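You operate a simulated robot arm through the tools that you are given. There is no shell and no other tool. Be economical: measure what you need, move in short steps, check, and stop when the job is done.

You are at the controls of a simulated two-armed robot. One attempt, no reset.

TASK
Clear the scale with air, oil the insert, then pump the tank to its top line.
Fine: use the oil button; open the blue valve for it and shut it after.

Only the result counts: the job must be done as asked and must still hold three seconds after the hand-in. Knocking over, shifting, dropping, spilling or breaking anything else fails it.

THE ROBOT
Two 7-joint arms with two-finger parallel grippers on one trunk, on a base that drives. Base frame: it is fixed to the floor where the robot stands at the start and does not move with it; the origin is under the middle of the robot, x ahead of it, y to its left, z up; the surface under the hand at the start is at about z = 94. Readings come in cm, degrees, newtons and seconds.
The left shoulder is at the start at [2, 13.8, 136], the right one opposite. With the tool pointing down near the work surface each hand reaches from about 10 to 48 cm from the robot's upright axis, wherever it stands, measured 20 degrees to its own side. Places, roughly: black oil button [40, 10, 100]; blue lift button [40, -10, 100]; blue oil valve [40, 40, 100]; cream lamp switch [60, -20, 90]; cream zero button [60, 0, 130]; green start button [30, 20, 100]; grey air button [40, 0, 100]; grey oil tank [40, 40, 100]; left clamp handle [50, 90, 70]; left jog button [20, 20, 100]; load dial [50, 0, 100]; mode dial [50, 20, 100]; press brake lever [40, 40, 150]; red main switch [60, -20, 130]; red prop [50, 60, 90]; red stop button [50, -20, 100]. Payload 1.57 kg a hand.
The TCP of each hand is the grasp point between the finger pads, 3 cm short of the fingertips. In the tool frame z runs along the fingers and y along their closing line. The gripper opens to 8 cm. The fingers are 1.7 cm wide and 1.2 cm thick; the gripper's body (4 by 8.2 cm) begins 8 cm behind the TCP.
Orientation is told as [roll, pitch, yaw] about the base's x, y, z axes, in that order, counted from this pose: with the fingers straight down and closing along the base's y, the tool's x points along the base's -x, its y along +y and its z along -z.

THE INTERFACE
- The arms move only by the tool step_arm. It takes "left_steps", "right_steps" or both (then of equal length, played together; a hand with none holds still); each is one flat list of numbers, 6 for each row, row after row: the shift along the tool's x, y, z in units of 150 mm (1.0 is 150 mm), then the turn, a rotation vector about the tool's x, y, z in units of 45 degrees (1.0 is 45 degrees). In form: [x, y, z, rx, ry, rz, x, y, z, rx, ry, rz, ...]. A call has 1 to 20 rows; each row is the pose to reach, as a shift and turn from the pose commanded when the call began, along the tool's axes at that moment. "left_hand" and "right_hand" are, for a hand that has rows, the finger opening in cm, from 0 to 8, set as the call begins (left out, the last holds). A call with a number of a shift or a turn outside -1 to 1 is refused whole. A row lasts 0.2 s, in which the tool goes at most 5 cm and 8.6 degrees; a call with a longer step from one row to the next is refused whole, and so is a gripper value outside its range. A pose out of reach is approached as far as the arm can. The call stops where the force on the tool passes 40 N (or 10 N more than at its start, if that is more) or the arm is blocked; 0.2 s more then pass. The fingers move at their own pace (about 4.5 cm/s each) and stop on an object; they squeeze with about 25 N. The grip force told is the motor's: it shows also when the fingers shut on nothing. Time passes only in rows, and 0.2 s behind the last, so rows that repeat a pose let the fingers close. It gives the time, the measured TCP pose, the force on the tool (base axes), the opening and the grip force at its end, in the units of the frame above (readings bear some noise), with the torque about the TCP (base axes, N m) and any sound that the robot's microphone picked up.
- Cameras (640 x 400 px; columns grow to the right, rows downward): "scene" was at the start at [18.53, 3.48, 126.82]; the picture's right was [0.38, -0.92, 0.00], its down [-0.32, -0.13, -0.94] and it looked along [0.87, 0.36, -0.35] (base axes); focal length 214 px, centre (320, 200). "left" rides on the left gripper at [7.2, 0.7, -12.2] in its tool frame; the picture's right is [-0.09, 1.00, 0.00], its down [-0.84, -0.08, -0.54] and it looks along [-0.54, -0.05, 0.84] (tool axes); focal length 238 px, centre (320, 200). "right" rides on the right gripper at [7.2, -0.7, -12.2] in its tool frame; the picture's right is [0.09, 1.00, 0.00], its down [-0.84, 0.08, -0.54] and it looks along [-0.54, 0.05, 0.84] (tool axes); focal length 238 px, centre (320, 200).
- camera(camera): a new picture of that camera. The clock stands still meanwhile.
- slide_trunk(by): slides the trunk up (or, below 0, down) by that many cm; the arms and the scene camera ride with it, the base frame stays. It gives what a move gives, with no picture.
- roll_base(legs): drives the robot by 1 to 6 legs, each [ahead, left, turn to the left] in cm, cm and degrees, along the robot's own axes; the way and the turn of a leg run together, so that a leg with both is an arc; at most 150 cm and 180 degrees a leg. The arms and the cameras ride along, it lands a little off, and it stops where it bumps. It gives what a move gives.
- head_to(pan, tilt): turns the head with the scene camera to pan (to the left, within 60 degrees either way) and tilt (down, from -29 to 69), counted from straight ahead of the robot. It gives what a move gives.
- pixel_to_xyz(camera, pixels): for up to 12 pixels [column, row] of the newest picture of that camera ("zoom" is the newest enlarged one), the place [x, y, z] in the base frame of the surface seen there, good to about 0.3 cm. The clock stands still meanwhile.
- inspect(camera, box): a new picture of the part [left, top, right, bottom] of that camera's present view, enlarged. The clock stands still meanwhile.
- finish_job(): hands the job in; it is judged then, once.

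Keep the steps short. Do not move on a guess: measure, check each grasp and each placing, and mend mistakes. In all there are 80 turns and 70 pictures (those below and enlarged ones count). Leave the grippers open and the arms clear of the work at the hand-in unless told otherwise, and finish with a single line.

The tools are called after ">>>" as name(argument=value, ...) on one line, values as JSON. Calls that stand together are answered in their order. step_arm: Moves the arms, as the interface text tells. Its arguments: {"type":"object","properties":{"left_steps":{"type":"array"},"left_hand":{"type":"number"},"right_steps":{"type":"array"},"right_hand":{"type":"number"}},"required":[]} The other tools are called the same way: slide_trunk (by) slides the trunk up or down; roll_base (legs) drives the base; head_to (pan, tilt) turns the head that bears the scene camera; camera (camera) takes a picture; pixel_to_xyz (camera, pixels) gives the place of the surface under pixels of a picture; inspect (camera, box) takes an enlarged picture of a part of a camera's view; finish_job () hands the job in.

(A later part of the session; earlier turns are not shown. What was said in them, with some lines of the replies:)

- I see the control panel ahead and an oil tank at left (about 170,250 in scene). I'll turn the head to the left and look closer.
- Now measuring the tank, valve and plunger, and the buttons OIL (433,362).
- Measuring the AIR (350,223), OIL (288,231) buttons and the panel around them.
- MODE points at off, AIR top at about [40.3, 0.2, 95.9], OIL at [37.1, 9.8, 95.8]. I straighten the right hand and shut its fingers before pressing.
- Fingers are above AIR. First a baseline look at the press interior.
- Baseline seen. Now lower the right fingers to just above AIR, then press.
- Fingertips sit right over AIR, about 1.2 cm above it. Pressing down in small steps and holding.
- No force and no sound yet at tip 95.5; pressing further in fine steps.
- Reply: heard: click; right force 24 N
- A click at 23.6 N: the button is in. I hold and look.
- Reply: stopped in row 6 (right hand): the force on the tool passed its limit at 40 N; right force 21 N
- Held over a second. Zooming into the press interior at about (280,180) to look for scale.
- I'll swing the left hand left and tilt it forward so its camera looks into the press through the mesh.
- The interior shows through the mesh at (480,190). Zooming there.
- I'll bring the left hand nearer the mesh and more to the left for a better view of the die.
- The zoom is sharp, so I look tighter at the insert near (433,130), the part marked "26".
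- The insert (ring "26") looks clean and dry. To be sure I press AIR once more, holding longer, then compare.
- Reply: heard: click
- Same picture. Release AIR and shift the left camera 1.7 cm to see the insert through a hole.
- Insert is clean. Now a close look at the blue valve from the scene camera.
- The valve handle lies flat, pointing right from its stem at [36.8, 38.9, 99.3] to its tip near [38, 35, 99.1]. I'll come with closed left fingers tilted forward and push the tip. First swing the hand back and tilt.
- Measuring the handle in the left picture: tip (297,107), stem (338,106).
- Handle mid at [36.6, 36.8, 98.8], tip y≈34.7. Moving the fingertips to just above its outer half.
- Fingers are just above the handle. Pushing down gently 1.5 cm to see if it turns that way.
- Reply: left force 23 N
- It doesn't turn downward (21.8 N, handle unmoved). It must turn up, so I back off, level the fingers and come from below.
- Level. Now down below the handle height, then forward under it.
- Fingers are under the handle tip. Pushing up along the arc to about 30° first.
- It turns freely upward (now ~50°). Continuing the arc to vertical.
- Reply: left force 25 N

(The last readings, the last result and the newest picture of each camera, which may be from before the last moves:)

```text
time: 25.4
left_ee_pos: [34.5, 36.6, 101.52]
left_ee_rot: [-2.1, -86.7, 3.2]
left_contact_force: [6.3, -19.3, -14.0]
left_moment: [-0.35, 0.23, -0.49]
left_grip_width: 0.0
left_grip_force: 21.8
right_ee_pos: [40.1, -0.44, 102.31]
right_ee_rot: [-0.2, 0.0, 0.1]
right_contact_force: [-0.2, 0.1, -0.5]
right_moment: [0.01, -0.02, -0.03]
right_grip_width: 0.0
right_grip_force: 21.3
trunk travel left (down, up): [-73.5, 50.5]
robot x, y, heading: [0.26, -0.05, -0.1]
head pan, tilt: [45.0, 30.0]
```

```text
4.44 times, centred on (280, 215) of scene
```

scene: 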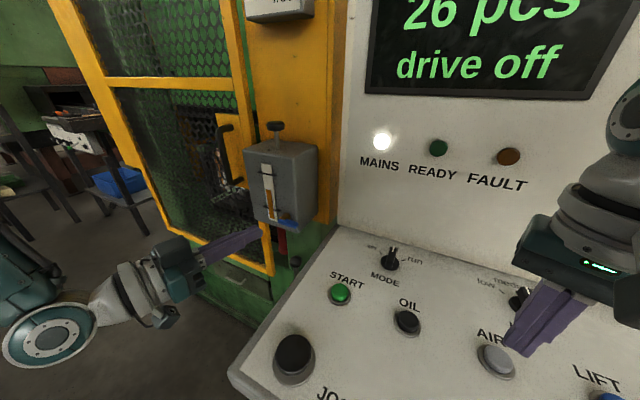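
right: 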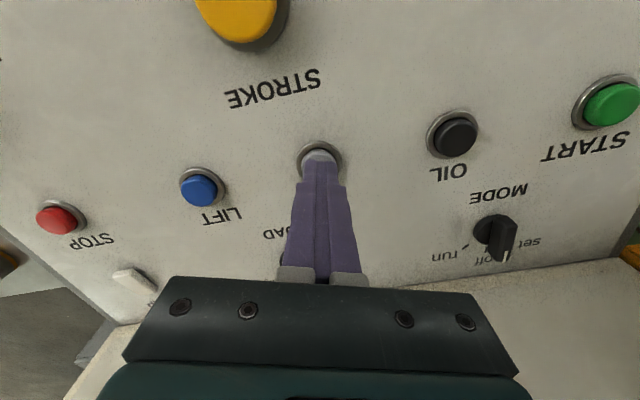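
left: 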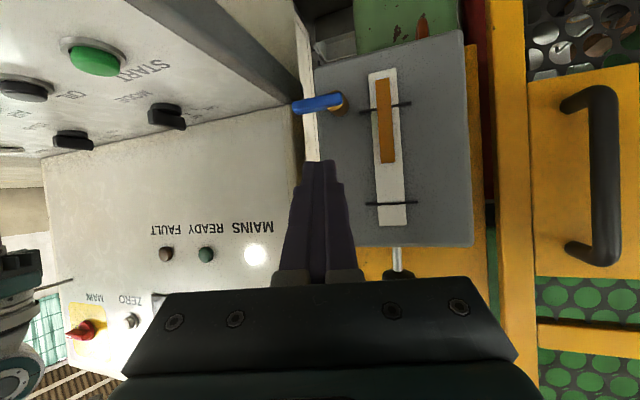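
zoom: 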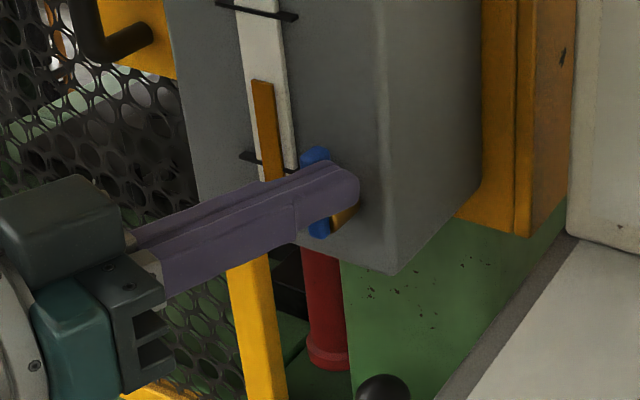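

The handle stands vertical at its stop: valve open. I back the left fingers away, and bring the right fingers over OIL.

>>> step_arm(left_steps=[0, -0.08, 0, 0, 0, 0, 0, -0.08, -0.2, 0, 0, 0, 0, -0.08, -0.4, 0, 0, 0, 0, -0.08, -0.5, 0, 0, 0], right_steps=[0.06, 0.17, -0.05, 0, 0, 0, 0.11, 0.34, -0.05, 0, 0, 0, 0.16, 0.5, -0.03, 0, 0, 0, 0.2, 0.67, 0.1, 0, 0, 0])

>>> inspect(camera="scene", box=[230, 120, 330, 260])

>>> camera(camera="right")

```text
time: 26.4
left_ee_pos: [26.99, 35.81, 102.26]
left_ee_rot: [5.8, -87.1, -4.2]
left_contact_force: [-0.1, 0.5, -1.2]
left_moment: [-0.02, 0.01, 0.03]
left_grip_width: 0.0
left_grip_force: 21.1
right_ee_pos: [35.88, 6.61, 101.19]
right_ee_rot: [0.1, 0.0, 0.1]
right_contact_force: [0.2, 0.1, 0.1]
right_moment: [-0.02, -0.07, 0.01]
right_grip_width: 0.0
right_grip_force: 22.1
right hand out of reach, approached as far as the arm can: row 3, 4
trunk travel left (down, up): [-73.5, 50.5]
robot x, y, heading: [-0.12, -0.22, 0.0]
head pan, tilt: [45.0, 30.0]
```

```text
2.86 times, centred on (280, 190) of scene
```

zoom: 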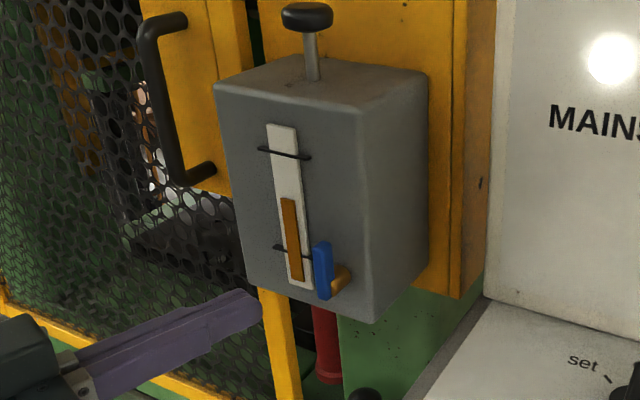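

```text
32 pictures are left
```

right: 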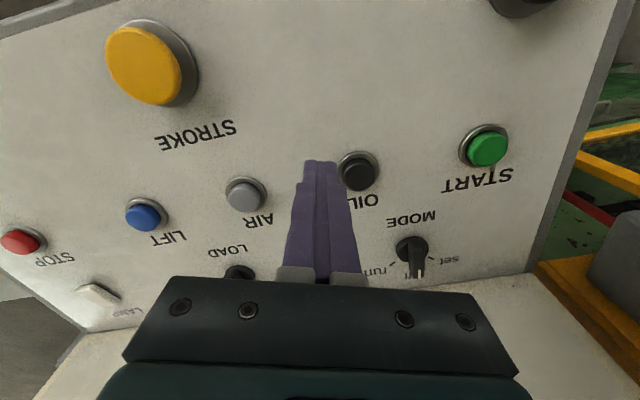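

Valve handle stands up. Right hand can't reach OIL while vertical (stopped at y=6.6), so I lean it 25° with the wrist to the right, raising 2 cm.

>>> step_arm(right_steps=[0, 0, -0.13, -0.18, 0, 0, 0, 0, -0.13, -0.36, 0, 0, 0, 0, -0.13, -0.55, 0, 0, 0, 0, -0.13, -0.55, 0, 0])

>>> camera(camera="right")

```text
time: 27.4
left_ee_pos: [27.06, 35.77, 102.32]
left_ee_rot: [5.2, -87.2, -3.6]
left_contact_force: [-0.6, 0.2, 1.0]
left_moment: [0.01, -0.02, -0.03]
left_grip_width: 0.01
left_grip_force: 21.8
right_ee_pos: [36.36, 6.64, 103.07]
right_ee_rot: [24.9, 0.0, 0.2]
right_contact_force: [-0.7, 0.0, -0.8]
right_moment: [0.04, 0.02, 0.02]
right_grip_width: 0.0
right_grip_force: 20.7
trunk travel left (down, up): [-73.5, 50.5]
robot x, y, heading: [-0.32, -0.21, 0.1]
head pan, tilt: [45.0, 30.0]
```

```text
31 pictures are left
```

right: 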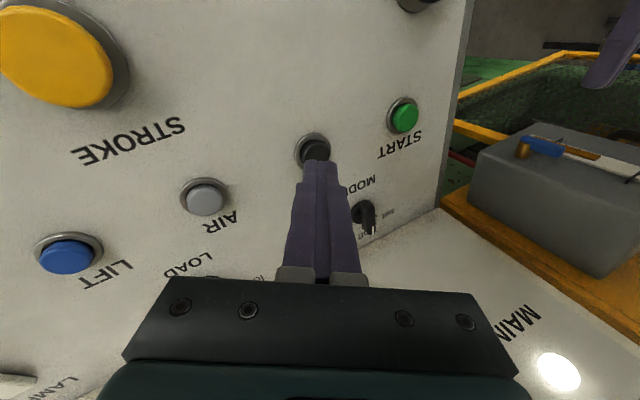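

Fingers now aim at OIL. Approaching to about 1 cm above it.

>>> step_arm(right_steps=[-0.025, 0.042, 0.124, 0, 0, 0, -0.047, 0.083, 0.248, 0, 0, 0])

>>> camera(camera="right")

```text
time: 28.0
left_ee_pos: [27.18, 35.7, 102.18]
left_ee_rot: [5.3, -87.0, -3.8]
left_contact_force: [0.5, -0.7, -0.3]
left_moment: [0.0, 0.01, -0.01]
left_grip_width: 0.0
left_grip_force: 21.1
right_ee_pos: [37.05, 9.24, 100.3]
right_ee_rot: [24.7, 0.0, 0.2]
right_contact_force: [0.0, -0.1, 0.0]
right_moment: [0.02, 0.01, -0.02]
right_grip_width: 0.0
right_grip_force: 21.4
trunk travel left (down, up): [-73.5, 50.5]
robot x, y, heading: [-0.12, 0.03, 0.3]
head pan, tilt: [45.0, 30.0]
```

```text
30 pictures are left
```

right: 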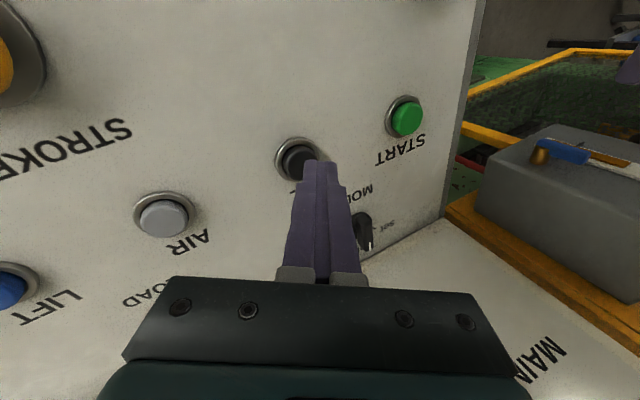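

Pressing OIL straight down in small steps.

>>> step_arm(right_steps=[0, -0.034, 0.0725, 0, 0, 0, 0, -0.048, 0.103, 0, 0, 0, 0, -0.056, 0.121, 0, 0, 0, 0, -0.063, 0.136, 0, 0, 0])

```text
time: 29.0
left_ee_pos: [27.15, 35.79, 102.29]
left_ee_rot: [5.1, -87.2, -3.4]
left_contact_force: [1.1, 1.2, 0.1]
left_moment: [-0.03, 0.01, -0.02]
left_grip_width: 0.0
left_grip_force: 21.3
right_ee_pos: [37.12, 9.28, 98.19]
right_ee_rot: [24.8, -0.1, 0.1]
right_contact_force: [1.3, -1.4, 1.6]
right_moment: [-0.03, -0.03, -0.03]
right_grip_width: 0.0
right_grip_force: 21.0
trunk travel left (down, up): [-73.5, 50.5]
robot x, y, heading: [-0.11, 0.31, -0.2]
head pan, tilt: [45.0, 30.0]
heard: click
```

A click. Holding 0.8 s, then checking the gauge and insert.

>>> step_arm(right_steps=[0, -0.006, 0.012, 0, 0, 0, 0, -0.006, 0.012, 0, 0, 0, 0, -0.006, 0.012, 0, 0, 0])

>>> inspect(camera="scene", box=[230, 120, 330, 260])

```text
time: 29.8
left_ee_pos: [26.97, 35.73, 102.17]
left_ee_rot: [4.8, -87.1, -3.3]
left_contact_force: [0.4, -0.4, 0.1]
left_moment: [0.0, 0.0, -0.02]
left_grip_width: 0.0
left_grip_force: 20.9
right_ee_pos: [37.13, 9.21, 98.01]
right_ee_rot: [24.8, 0.0, 0.2]
right_contact_force: [-3.9, -2.7, 15.2]
right_moment: [-0.04, 0.12, -0.01]
right_grip_width: 0.0
right_grip_force: 20.8
trunk travel left (down, up): [-73.5, 50.5]
robot x, y, heading: [-0.26, -0.07, 0.2]
head pan, tilt: [45.0, 30.0]
```

```text
2.86 times, centred on (280, 190) of scene
```

zoom: 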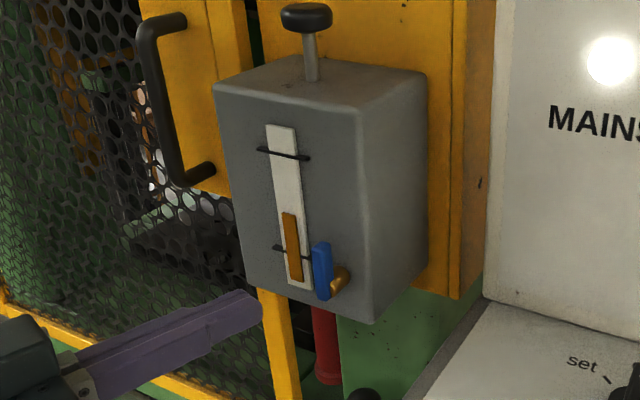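

The level has dropped, so oil has flowed. Release OIL and raise the right hand, and swing the left camera back to check the insert.

>>> step_arm(right_steps=[0, 0.05, -0.1, 0, 0, 0, 0, 0.11, -0.24, 0, 0, 0, 0, 0.11, -0.24, 0, 0, 0, 0, 0.11, -0.24, 0, 0, 0, 0, 0.11, -0.24, 0, 0, 0], left_steps=[-0.08, 0.16, -0.1, 0, 0.17, 0, -0.16, 0.33, -0.2, 0, 0.35, 0, -0.24, 0.5, -0.3, 0, 0.53, 0, -0.32, 0.67, -0.35, 0, 0.71, 0, -0.4, 0.83, -0.4, 0, 0.88, 0])

>>> inspect(camera="scene", box=[230, 120, 330, 260])

```text
time: 31.0
left_ee_pos: [21.06, 47.48, 109.0]
left_ee_rot: [-3.6, -48.7, 4.1]
left_contact_force: [-2.5, 4.1, -3.3]
left_moment: [-0.17, -0.32, -0.26]
left_grip_width: 0.0
left_grip_force: 21.3
left hand out of reach, approached as far as the arm can: row 3, 4
right_ee_pos: [37.3, 9.19, 101.94]
right_ee_rot: [24.7, 0.1, 0.2]
right_contact_force: [0.7, -0.6, 0.2]
right_moment: [0.04, -0.02, -0.01]
right_grip_width: 0.02
right_grip_force: 21.7
trunk travel left (down, up): [-73.5, 50.5]
robot x, y, heading: [-0.22, 0.35, 0.1]
head pan, tilt: [45.0, 30.0]
```

```text
2.86 times, centred on (280, 190) of scene
```

zoom: 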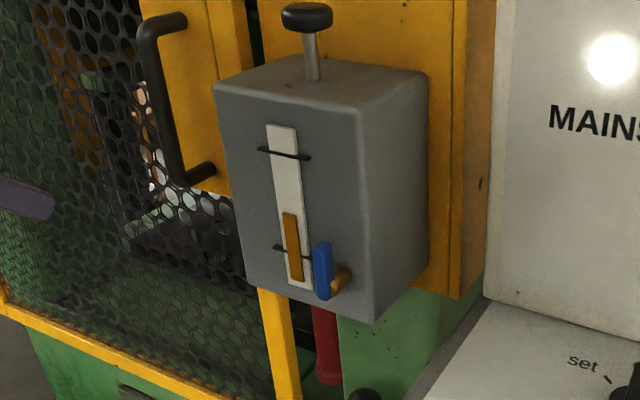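

Level stays constant. Moving the left camera to the earlier viewing pose.

>>> step_arm(left_steps=[-0.169, 0.175, -0.076, 0, 0.113, 0, -0.338, 0.349, -0.152, 0, 0.227, 0, -0.508, 0.524, -0.228, 0, 0.34, 0, -0.677, 0.698, -0.304, 0, 0.454, 0, -0.846, 0.873, -0.38, 0, 0.567, 0])

>>> camera(camera="left")

```text
time: 32.2
left_ee_pos: [25.13, 61.4, 121.88]
left_ee_rot: [0.3, -21.9, 1.5]
left_contact_force: [-0.3, -1.1, -0.5]
left_moment: [-0.01, -0.03, 0.0]
left_grip_width: 0.01
left_grip_force: 21.4
right_ee_pos: [37.09, 9.27, 101.89]
right_ee_rot: [24.8, 0.0, 0.1]
right_contact_force: [0.3, -0.1, -0.5]
right_moment: [0.02, -0.05, 0.01]
right_grip_width: 0.0
right_grip_force: 21.6
trunk travel left (down, up): [-73.5, 50.5]
robot x, y, heading: [0.19, 0.19, 0.0]
head pan, tilt: [45.0, 30.0]
```

```text
27 pictures are left
```

left: 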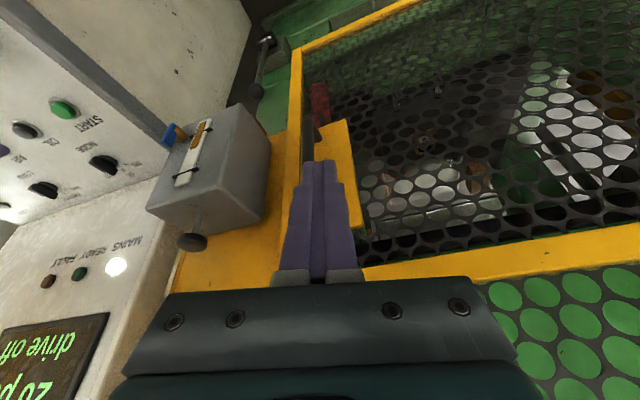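

>>> inspect(camera="left", box=[395, 122, 455, 162])

```text
10.00 times, centred on (425, 142) of left
```

zoom: 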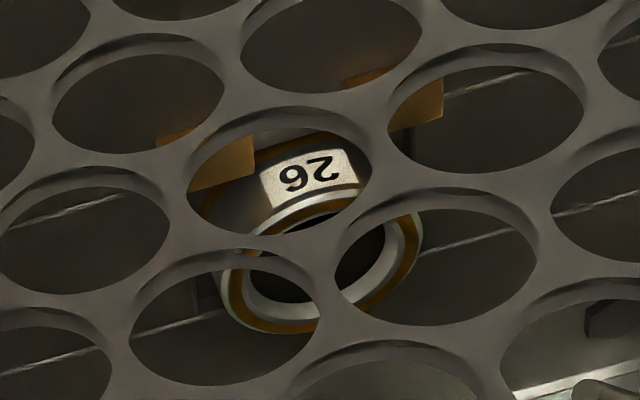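

The bore looks darker than before. For a fair comparison I take exactly the former viewpoint (y 60.6, pitch −23.2).

>>> step_arm(left_steps=[0, -0.05, 0, 0, -0.028, 0, -0.003, -0.05, -0.027, 0, -0.028, 0])

>>> inspect(camera="left", box=[390, 112, 450, 152])

```text
time: 32.8
left_ee_pos: [25.06, 60.5, 122.07]
left_ee_rot: [0.4, -23.2, 1.4]
left_contact_force: [-0.5, -0.8, 0.6]
left_moment: [0.02, 0.0, -0.09]
left_grip_width: 0.0
left_grip_force: 21.2
right_ee_pos: [36.95, 9.27, 101.79]
right_ee_rot: [24.8, -0.1, 0.3]
right_contact_force: [-0.3, -0.4, -0.1]
right_moment: [0.02, 0.01, 0.01]
right_grip_width: 0.0
right_grip_force: 21.0
trunk travel left (down, up): [-73.5, 50.5]
robot x, y, heading: [-0.04, -0.16, 0.3]
head pan, tilt: [45.0, 30.0]
```

```text
10.00 times, centred on (420, 132) of left
```

zoom: 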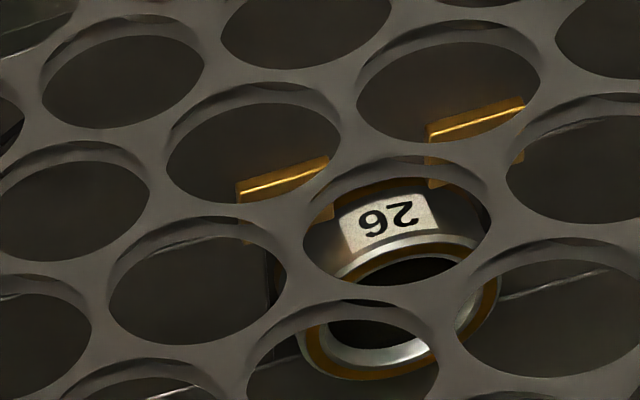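

Clear change: the bore floor went from bare grey to dark oil. Now shut the valve: same path back with the left hand.

>>> step_arm(left_steps=[0.065, -0.187, 0.044, 0, -0.164, 0, 0.13, -0.373, 0.089, 0, -0.328, 0, 0.196, -0.56, 0.133, 0, -0.492, 0, 0.262, -0.747, 0.178, 0, -0.656, 0, 0.327, -0.933, 0.222, 0, -0.82, 0])

```text
time: 34.0
left_ee_pos: [22.23, 46.46, 117.17]
left_ee_rot: [0.7, -60.3, 0.9]
left_contact_force: [0.2, 0.1, -0.9]
left_moment: [-0.01, -0.01, -0.02]
left_grip_width: 0.0
left_grip_force: 21.0
right_ee_pos: [37.11, 9.25, 101.7]
right_ee_rot: [24.8, -0.1, 0.3]
right_contact_force: [0.0, -0.2, 0.4]
right_moment: [-0.01, 0.0, 0.01]
right_grip_width: 0.0
right_grip_force: 21.1
trunk travel left (down, up): [-73.5, 50.5]
robot x, y, heading: [0.33, -0.14, -0.1]
head pan, tilt: [45.0, 30.0]
```

>>> step_arm(left_steps=[0.124, -0.095, 0.24, 0, 0, 0, 0.248, -0.19, 0.48, 0, 0, 0, 0.373, -0.285, 0.72, 0, 0, 0, 0.497, -0.38, 0.959, 0, 0, 0])

>>> camera(camera="left")

```text
time: 35.0
left_ee_pos: [30.98, 41.0, 103.48]
left_ee_rot: [0.7, -60.3, 0.9]
left_contact_force: [0.1, 0.4, 0.8]
left_moment: [-0.03, 0.02, -0.01]
left_grip_width: 0.0
left_grip_force: 21.1
right_ee_pos: [37.11, 9.1, 101.85]
right_ee_rot: [24.8, 0.1, 0.2]
right_contact_force: [0.5, 0.0, -0.6]
right_moment: [0.0, 0.01, 0.01]
right_grip_width: 0.0
right_grip_force: 21.3
trunk travel left (down, up): [-73.5, 50.5]
robot x, y, heading: [-0.09, 0.03, 0.0]
head pan, tilt: [45.0, 30.0]
```

```text
24 pictures are left
```

left: 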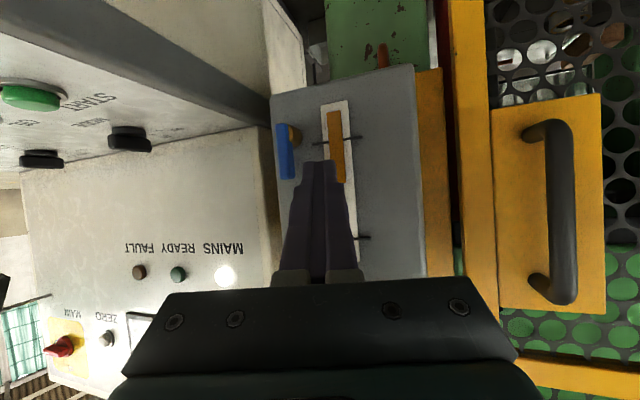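

Measuring the standing handle at (285,150) in the left picture.

>>> pixel_to_xyz(camera="left", pixels=[[280, 135], [284, 150], [286, 172], [293, 160], [295, 136], [310, 150], [332, 150], [345, 142], [278, 160]])

```text
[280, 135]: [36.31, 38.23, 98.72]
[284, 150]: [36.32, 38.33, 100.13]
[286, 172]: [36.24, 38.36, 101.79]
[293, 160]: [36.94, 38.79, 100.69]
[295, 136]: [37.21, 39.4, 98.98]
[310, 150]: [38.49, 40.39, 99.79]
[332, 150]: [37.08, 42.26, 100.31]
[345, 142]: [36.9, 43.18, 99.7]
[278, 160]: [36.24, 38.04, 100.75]
```

Handle stands at y≈38.3, x 36.2–37.2, top z≈102.3. Moving the fingertips into the gap to its left.

>>> step_arm(left_steps=[-0.035, -0.057, 0.09, 0, 0, 0, -0.07, -0.057, 0.185, 0, 0, 0])

>>> inspect(camera="left", box=[230, 80, 410, 200])

```text
time: 35.6
left_ee_pos: [34.09, 40.21, 103.07]
left_ee_rot: [0.5, -60.2, 1.0]
left_contact_force: [0.7, -0.2, 0.6]
left_moment: [0.01, -0.02, 0.03]
left_grip_width: 0.0
left_grip_force: 21.5
right_ee_pos: [37.0, 9.23, 101.95]
right_ee_rot: [24.8, 0.0, 0.2]
right_contact_force: [-0.8, 0.0, 0.4]
right_moment: [0.02, 0.0, 0.0]
right_grip_width: 0.0
right_grip_force: 21.0
trunk travel left (down, up): [-73.5, 50.5]
robot x, y, heading: [-0.03, 0.27, 0.2]
head pan, tilt: [45.0, 30.0]
```

```text
3.33 times, centred on (320, 140) of left
```

zoom: 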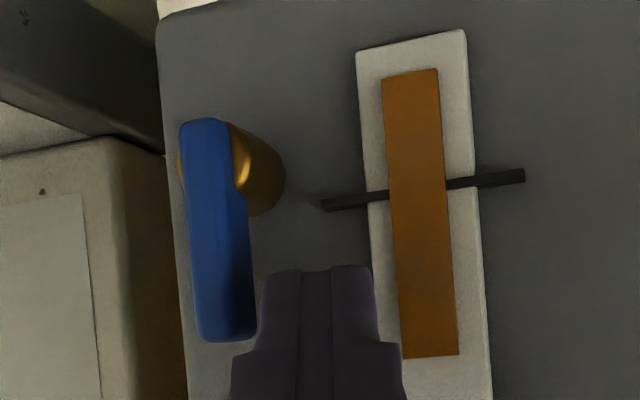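

In the gap, no contact. Sweeping the handle right and down along its arc.

>>> step_arm(left_steps=[-0.013, -0.037, -0.005, 0, 0, 0, -0.025, -0.073, -0.01, 0, 0, 0, -0.03, -0.115, -0.005, 0, 0, 0, -0.03, -0.153, -0.002, 0, 0, 0, -0.023, -0.19, 0.014, 0, 0, 0, -0.017, -0.23, 0.029, 0, 0, 0, 0.005, -0.26, 0.05, 0, 0, 0, 0.026, -0.29, 0.076, 0, 0, 0, 0.06, -0.31, 0.111, 0, 0, 0, 0.071, -0.31, 0.117, 0, 0, 0])

>>> inspect(camera="scene", box=[230, 170, 330, 260])

```text
time: 37.8
left_ee_pos: [35.21, 35.58, 101.35]
left_ee_rot: [0.5, -60.2, 1.0]
left_contact_force: [0.5, 0.1, -0.1]
left_moment: [0.0, 0.0, 0.01]
left_grip_width: 0.0
left_grip_force: 21.0
right_ee_pos: [37.07, 9.24, 101.77]
right_ee_rot: [24.8, -0.1, 0.2]
right_contact_force: [0.3, -0.7, -1.3]
right_moment: [-0.03, 0.03, 0.01]
right_grip_width: 0.0
right_grip_force: 21.5
trunk travel left (down, up): [-73.5, 50.5]
robot x, y, heading: [0.27, 0.31, 0.0]
head pan, tilt: [45.0, 30.0]
```

```text
4.44 times, centred on (280, 215) of scene
```

zoom: 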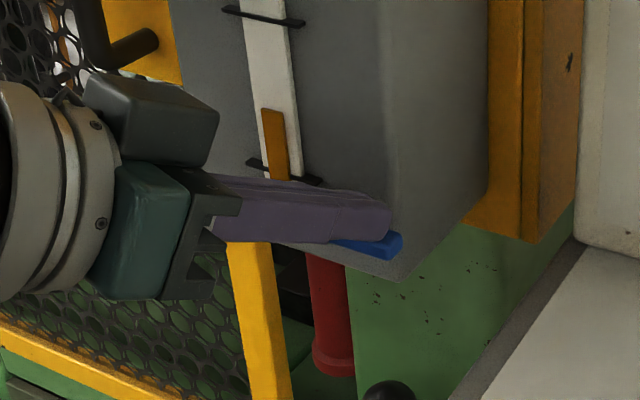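

Handle is almost flat. A small firm push down to seat it at the stop.

>>> step_arm(left_steps=[0.012, 0, 0.007, 0, 0, 0, 0.024, 0, 0.014, 0, 0, 0, 0.033, 0, 0.019, 0, 0, 0])

```text
time: 38.6
left_ee_pos: [35.39, 35.77, 101.15]
left_ee_rot: [0.7, -61.0, 0.9]
left_contact_force: [-8.2, -6.0, 29.7]
left_moment: [-0.11, -0.49, -0.08]
left_grip_width: 0.0
left_grip_force: 21.6
right_ee_pos: [37.14, 9.32, 101.84]
right_ee_rot: [24.9, 0.1, 0.2]
right_contact_force: [0.3, -0.1, 1.1]
right_moment: [0.0, 0.03, 0.0]
right_grip_width: 0.0
right_grip_force: 21.4
trunk travel left (down, up): [-73.5, 50.5]
robot x, y, heading: [-0.33, -0.3, 0.1]
head pan, tilt: [45.0, 30.0]
```

Seated at its stop (29.7 N). Backing off, up and turning the fingers down for the pump.

>>> step_arm(left_steps=[-0.07, 0, -0.03, 0, 0, 0, 0.075, 0, -0.265, 0, 0, 0, 0.033, 0, -0.595, 0, 0, 0, -0.12, 0.09, -0.68, 0, 0.18, 0, -0.27, 0.18, -0.77, 0, 0.36, 0, -0.43, 0.27, -0.86, 0, 0.55, 0, -0.43, 0.27, -0.86, 0, 0.74, 0, -0.43, 0.27, -0.86, 0, 0.9, 0, -0.43, 0.27, -0.86, 0, 1.0, 0])

>>> inspect(camera="scene", box=[230, 120, 330, 260])

>>> pixel_to_xyz(camera="zoom", pixels=[[308, 8], [308, 16], [290, 16], [326, 16], [312, 50], [312, 75], [345, 270]])

```text
time: 40.6
left_ee_pos: [27.1, 41.01, 110.7]
left_ee_rot: [0.3, -15.2, 1.3]
left_contact_force: [-0.3, -0.5, -0.3]
left_moment: [-0.01, -0.01, 0.01]
left_grip_width: 0.02
left_grip_force: 21.5
left hand out of reach, approached as far as the arm can: row 8, 9
right_ee_pos: [37.08, 9.23, 101.87]
right_ee_rot: [24.8, 0.1, 0.2]
right_contact_force: [-0.2, 0.1, 0.2]
right_moment: [-0.01, -0.02, -0.01]
right_grip_width: 0.04
right_grip_force: 21.2
trunk travel left (down, up): [-73.5, 50.5]
robot x, y, heading: [-0.02, 0.23, -0.1]
head pan, tilt: [45.0, 30.0]
```

```text
2.86 times, centred on (280, 190) of scene
```

zoom: 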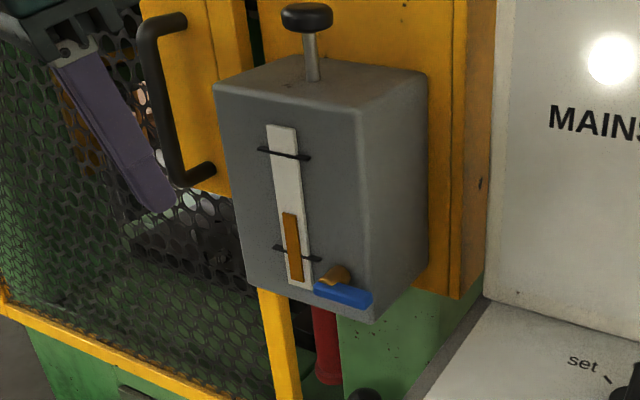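

```text
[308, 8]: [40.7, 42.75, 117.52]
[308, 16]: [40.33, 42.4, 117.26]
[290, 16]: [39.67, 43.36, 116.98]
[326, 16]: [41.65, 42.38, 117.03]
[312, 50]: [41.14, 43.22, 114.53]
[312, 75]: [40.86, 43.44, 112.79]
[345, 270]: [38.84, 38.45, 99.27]
```

Valve is shut (handle flat again). The knob top is at [40.9, 42.9, 117.5]. Raising the left hand and tilting it forward 30° to reach above it.

>>> step_arm(left_steps=[-0.115, 0.03, -0.23, 0, -0.08, 0, -0.23, 0.065, -0.465, 0, -0.16, 0, -0.345, 0.1, -0.7, 0, -0.25, 0, -0.46, 0.13, -0.93, 0, -0.33, 0])

```text
time: 41.6
left_ee_pos: [30.95, 46.3, 124.28]
left_ee_rot: [0.3, -30.1, 1.3]
left_contact_force: [-0.5, -0.3, -0.1]
left_moment: [-0.01, -0.01, -0.01]
left_grip_width: 0.0
left_grip_force: 20.8
left hand out of reach, approached as far as the arm can: row 1, 2, 3, 4
right_ee_pos: [37.11, 9.29, 101.79]
right_ee_rot: [24.8, 0.0, 0.1]
right_contact_force: [-0.4, -0.7, 0.8]
right_moment: [0.0, 0.0, 0.02]
right_grip_width: 0.0
right_grip_force: 21.0
trunk travel left (down, up): [-73.5, 50.5]
robot x, y, heading: [0.05, 0.23, 0.0]
head pan, tilt: [45.0, 30.0]
```

>>> step_arm(left_steps=[-0.23, -0.11, 0.13, 0, 0, 0, -0.46, -0.227, 0.267, 0, 0, 0, -0.46, -0.227, 0.267, 0, 0, 0])

>>> camera(camera="scene")

```text
time: 42.4
left_ee_pos: [39.21, 43.18, 124.65]
left_ee_rot: [0.3, -30.0, 1.4]
left_contact_force: [0.2, 0.0, 1.4]
left_moment: [0.0, 0.0, 0.03]
left_grip_width: 0.0
left_grip_force: 21.2
right_ee_pos: [37.02, 9.23, 101.85]
right_ee_rot: [24.8, 0.0, 0.3]
right_contact_force: [0.1, -0.8, -0.9]
right_moment: [0.02, 0.0, 0.02]
right_grip_width: 0.0
right_grip_force: 21.6
trunk travel left (down, up): [-73.5, 50.5]
robot x, y, heading: [-0.13, -0.1, 0.0]
head pan, tilt: [45.0, 30.0]
```

```text
20 pictures are left
```

scene: 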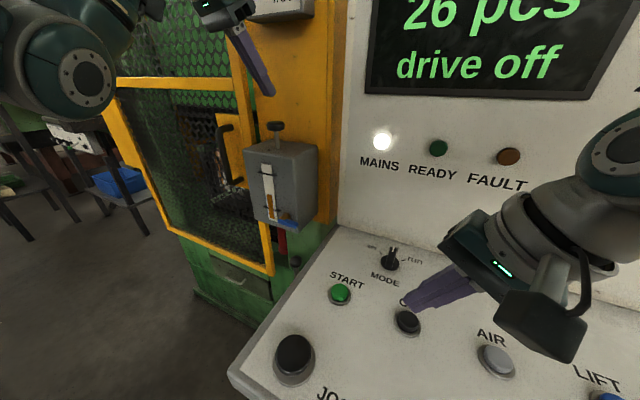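

In reach now. Moving down to just above the knob.

>>> step_arm(left_steps=[0.043, -0.02, 0.114, 0, 0, 0, 0.085, -0.02, 0.22, 0, 0, 0])

>>> inspect(camera="scene", box=[220, 60, 340, 240])

```text
time: 43.0
left_ee_pos: [39.68, 42.65, 121.0]
left_ee_rot: [0.3, -30.0, 1.4]
left_contact_force: [1.3, 0.3, -0.2]
left_moment: [0.01, 0.02, 0.03]
left_grip_width: 0.0
left_grip_force: 21.4
right_ee_pos: [37.08, 9.09, 101.79]
right_ee_rot: [24.8, 0.0, 0.2]
right_contact_force: [0.4, -0.3, 0.2]
right_moment: [0.0, -0.03, -0.01]
right_grip_width: 0.01
right_grip_force: 21.2
trunk travel left (down, up): [-73.5, 50.5]
robot x, y, heading: [0.03, -0.17, -0.0]
head pan, tilt: [45.0, 30.0]
```

```text
2.22 times, centred on (280, 150) of scene
```

zoom: 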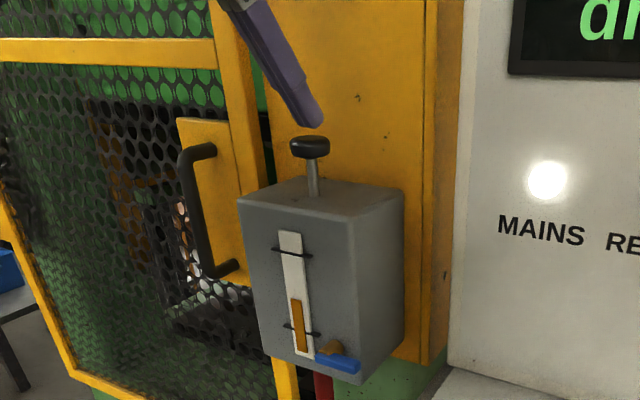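

Aligned. Pushing the knob down 2 cm in small steps.

>>> step_arm(left_steps=[0.0133, 0, 0.0231, 0, 0, 0, 0.0267, 0, 0.0462, 0, 0, 0, 0.04, 0, 0.0693, 0, 0, 0, 0.0533, 0, 0.0924, 0, 0, 0, 0.0667, 0, 0.1155, 0, 0, 0])

>>> inspect(camera="scene", box=[220, 100, 340, 240])

```text
time: 44.2
left_ee_pos: [39.52, 42.67, 119.21]
left_ee_rot: [0.3, -30.1, 1.4]
left_contact_force: [0.8, 1.0, 2.0]
left_moment: [0.04, -0.04, 0.0]
left_grip_width: 0.02
left_grip_force: 21.6
right_ee_pos: [37.12, 9.18, 101.95]
right_ee_rot: [24.8, -0.1, 0.3]
right_contact_force: [0.3, 0.1, 0.1]
right_moment: [0.02, 0.01, 0.01]
right_grip_width: 0.0
right_grip_force: 21.8
trunk travel left (down, up): [-73.5, 50.5]
robot x, y, heading: [-0.0, 0.24, 0.2]
head pan, tilt: [45.0, 30.0]
```

```text
2.86 times, centred on (280, 170) of scene
```

zoom: 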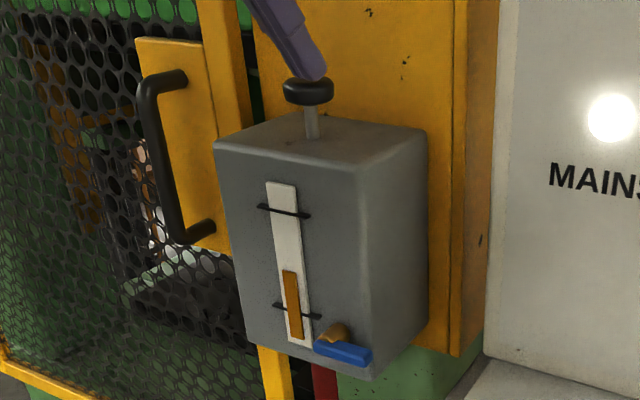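

The knob moves with ~2 N. Pushing further to its bottom stop.

>>> step_arm(left_steps=[0.0133, 0, 0.0231, 0, 0, 0, 0.0267, 0, 0.0462, 0, 0, 0, 0.04, 0, 0.0693, 0, 0, 0, 0.0533, 0, 0.0924, 0, 0, 0, 0.0667, 0, 0.1155, 0, 0, 0, 0.08, 0, 0.1386, 0, 0, 0])

>>> inspect(camera="scene", box=[220, 100, 340, 240])

```text
time: 45.5
left_ee_pos: [39.78, 42.81, 117.85]
left_ee_rot: [0.6, -31.2, 1.1]
left_contact_force: [-1.5, 0.5, 11.7]
left_moment: [0.0, -0.04, 0.06]
left_grip_width: 0.0
left_grip_force: 21.6
right_ee_pos: [37.09, 9.3, 101.88]
right_ee_rot: [24.7, -0.1, 0.1]
right_contact_force: [-0.4, 0.0, -0.4]
right_moment: [0.0, 0.01, -0.02]
right_grip_width: 0.0
right_grip_force: 22.1
trunk travel left (down, up): [-73.5, 50.5]
robot x, y, heading: [-0.03, -0.45, -0.1]
head pan, tilt: [45.0, 30.0]
stopped in row 6 (left hand): the force on the tool passed its limit at 46 N (the readings are from after the stop); the commanded pose is now the measured one
```

```text
2.86 times, centred on (280, 170) of scene
```

zoom: 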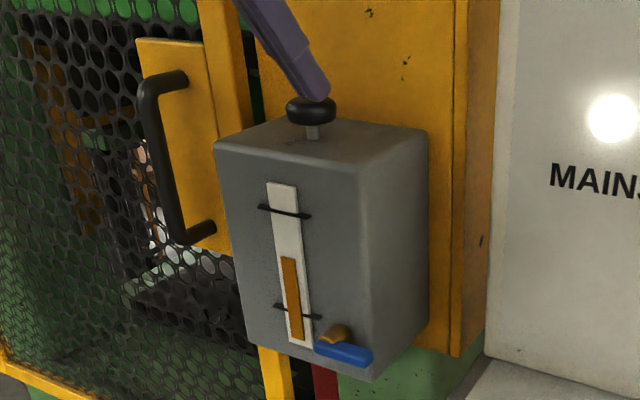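

Bottom of stroke reached, level rose about a third of a line-gap part (270→257; top line at 210). Raising to see whether the knob springs back.

>>> step_arm(left_steps=[-0.04, 0, -0.07, 0, 0, 0, -0.08, 0, -0.14, 0, 0, 0, -0.117, 0, -0.202, 0, 0, 0, -0.117, 0, -0.202, 0, 0, 0])

>>> inspect(camera="scene", box=[220, 100, 340, 240])

```text
time: 46.5
left_ee_pos: [39.72, 42.63, 121.2]
left_ee_rot: [0.5, -30.8, 1.3]
left_contact_force: [0.8, 0.6, -0.4]
left_moment: [0.02, 0.0, -0.03]
left_grip_width: 0.01
left_grip_force: 21.1
right_ee_pos: [37.08, 9.25, 101.87]
right_ee_rot: [24.7, 0.0, 0.2]
right_contact_force: [1.0, -0.4, 0.4]
right_moment: [0.0, 0.03, 0.01]
right_grip_width: 0.02
right_grip_force: 21.2
trunk travel left (down, up): [-73.5, 50.5]
robot x, y, heading: [-0.09, 0.06, 0.1]
head pan, tilt: [45.0, 30.0]
```

```text
2.86 times, centred on (280, 170) of scene
```

zoom: 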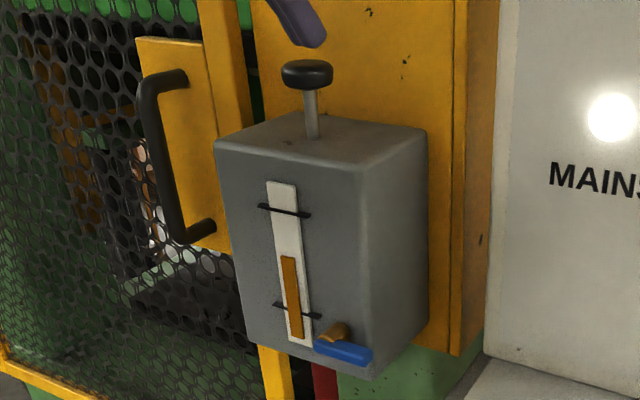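

It springs back. Doing two more full strokes, then checking.

>>> step_arm(left_steps=[0.053, 0, 0.092, 0, 0, 0, 0.09, 0, 0.156, 0, 0, 0, 0.107, 0, 0.186, 0, 0, 0, 0.053, 0, 0.092, 0, 0, 0, 0, 0, 0, 0, 0, 0, 0, 0, 0, 0, 0, 0, 0.053, 0, 0.092, 0, 0, 0, 0.09, 0, 0.156, 0, 0, 0, 0.107, 0, 0.186, 0, 0, 0, 0.053, 0, 0.092, 0, 0, 0, 0, 0, 0, 0, 0, 0, 0, 0, 0, 0, 0, 0])

>>> inspect(camera="scene", box=[220, 100, 340, 240])

```text
time: 49.0
left_ee_pos: [39.55, 42.65, 121.09]
left_ee_rot: [0.4, -30.9, 1.4]
left_contact_force: [0.4, 0.2, 0.0]
left_moment: [-0.02, 0.03, -0.01]
left_grip_width: 0.01
left_grip_force: 20.8
right_ee_pos: [37.02, 9.16, 102.01]
right_ee_rot: [24.9, 0.0, 0.2]
right_contact_force: [1.2, 1.0, -0.5]
right_moment: [-0.01, 0.0, 0.01]
right_grip_width: 0.0
right_grip_force: 21.3
trunk travel left (down, up): [-73.5, 50.5]
robot x, y, heading: [-0.17, 0.08, 0.0]
head pan, tilt: [45.0, 30.0]
```

```text
2.86 times, centred on (280, 170) of scene
```

zoom: 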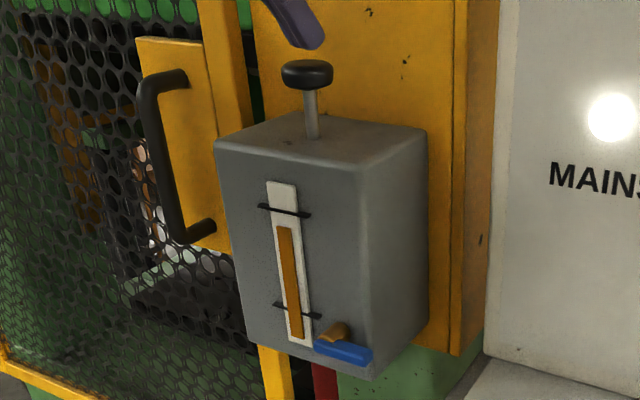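

Level at 226, about 15.5 px a stroke; line at 210. One more full stroke.

>>> step_arm(left_steps=[0.053, 0, 0.092, 0, 0, 0, 0.09, 0, 0.156, 0, 0, 0, 0.107, 0, 0.186, 0, 0, 0, 0.053, 0, 0.092, 0, 0, 0, 0, 0, 0, 0, 0, 0, 0, 0, 0, 0, 0, 0])

>>> inspect(camera="scene", box=[255, 155, 300, 245])

```text
time: 50.5
left_ee_pos: [39.57, 42.65, 121.0]
left_ee_rot: [0.5, -30.9, 1.2]
left_contact_force: [0.1, 0.4, 0.0]
left_moment: [0.02, 0.0, 0.03]
left_grip_width: 0.0
left_grip_force: 21.6
right_ee_pos: [37.01, 9.09, 101.86]
right_ee_rot: [24.8, 0.1, 0.2]
right_contact_force: [0.5, 0.1, -0.6]
right_moment: [-0.01, -0.01, -0.01]
right_grip_width: 0.0
right_grip_force: 21.5
trunk travel left (down, up): [-73.5, 50.5]
robot x, y, heading: [0.21, 0.12, -0.2]
head pan, tilt: [45.0, 30.0]
```

```text
4.44 times, centred on (278, 200) of scene
```

zoom: 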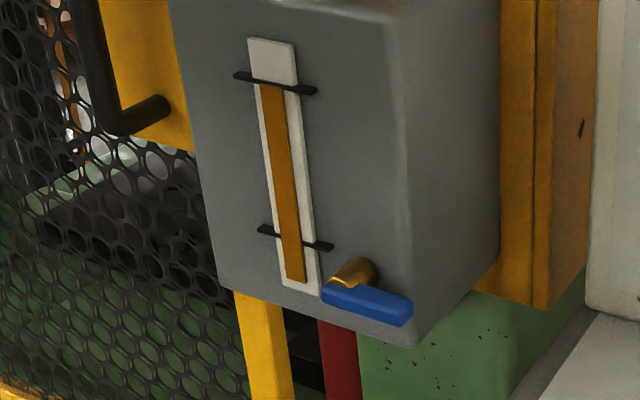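

>>> inspect(camera="scene", box=[265, 165, 285, 180])

```text
16.00 times, centred on (275, 172) of scene
```

zoom: 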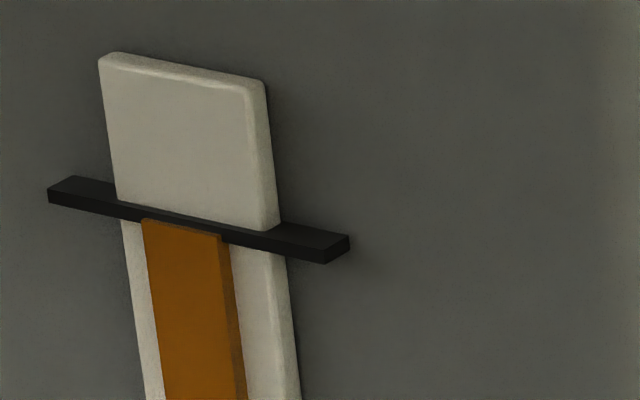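

The oil column ends right at the top line. Backing both hands off and opening the grippers.

>>> step_arm(left_steps=[-0.1, 0, -0.17, 0, 0, 0, 0.03, 0, -0.33, 0, 0, 0, 0.171, 0, -0.49, 0, 0, 0, 0.4, 0, -0.63, 0, 0, 0, 0.4, 0, -0.63, 0, 0, 0, 0.4, 0, -0.63, 0, 0, 0], right_steps=[0, 0.07, -0.15, 0, 0, 0, 0, 0.14, -0.3, 0, 0, 0, 0.1, 0.16, -0.45, 0, 0, 0, 0.2, 0.16, -0.6, 0, 0, 0, 0.2, 0.16, -0.6, 0, 0, 0, 0.2, 0.16, -0.6, 0, 0, 0], left_hand=8, right_hand=8)

>>> camera(camera="scene")

>>> inspect(camera="scene", box=[230, 110, 330, 250])

```text
time: 51.9
left_ee_pos: [30.91, 45.78, 123.7]
left_ee_rot: [0.3, -31.0, 1.2]
left_contact_force: [1.2, -0.6, 0.0]
left_moment: [0.0, 0.01, -0.05]
left_grip_width: 8.0
left_grip_force: 0.1
left hand out of reach, approached as far as the arm can: row 2, 3, 4, 5, 6
right_ee_pos: [34.17, 7.79, 110.99]
right_ee_rot: [24.8, 0.0, 0.2]
right_contact_force: [0.2, 0.5, 0.1]
right_moment: [-0.03, -0.03, 0.0]
right_grip_width: 8.0
right_grip_force: 0.0
trunk travel left (down, up): [-73.5, 50.5]
robot x, y, heading: [-0.2, -0.34, 0.0]
head pan, tilt: [45.0, 30.0]
```

```text
12 pictures are left
```

scene: 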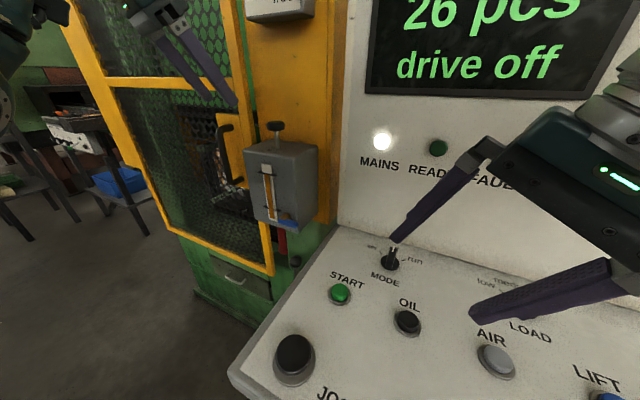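

```text
2.86 times, centred on (280, 180) of scene
```

zoom: 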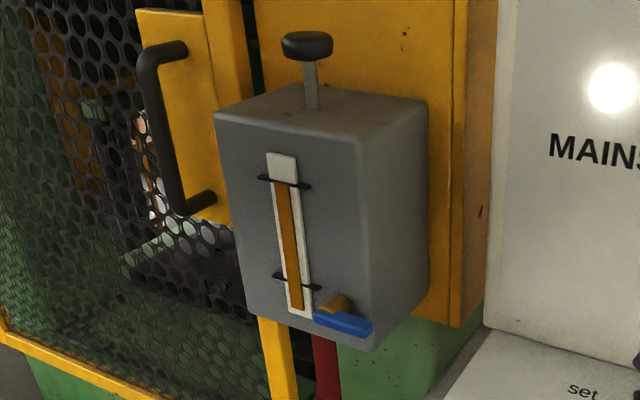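

The tank is at its top line, the valve is shut, the dials are unchanged, and both hands are clear and open. Handing in.

>>> finish_job()

```text
The job is handed in.
```

I pressed AIR twice and the insert looked free of scale afterwards (I had no clear view of it before), then oiled it with the blue valve open, shut the valve, and pumped the tank to its top line.
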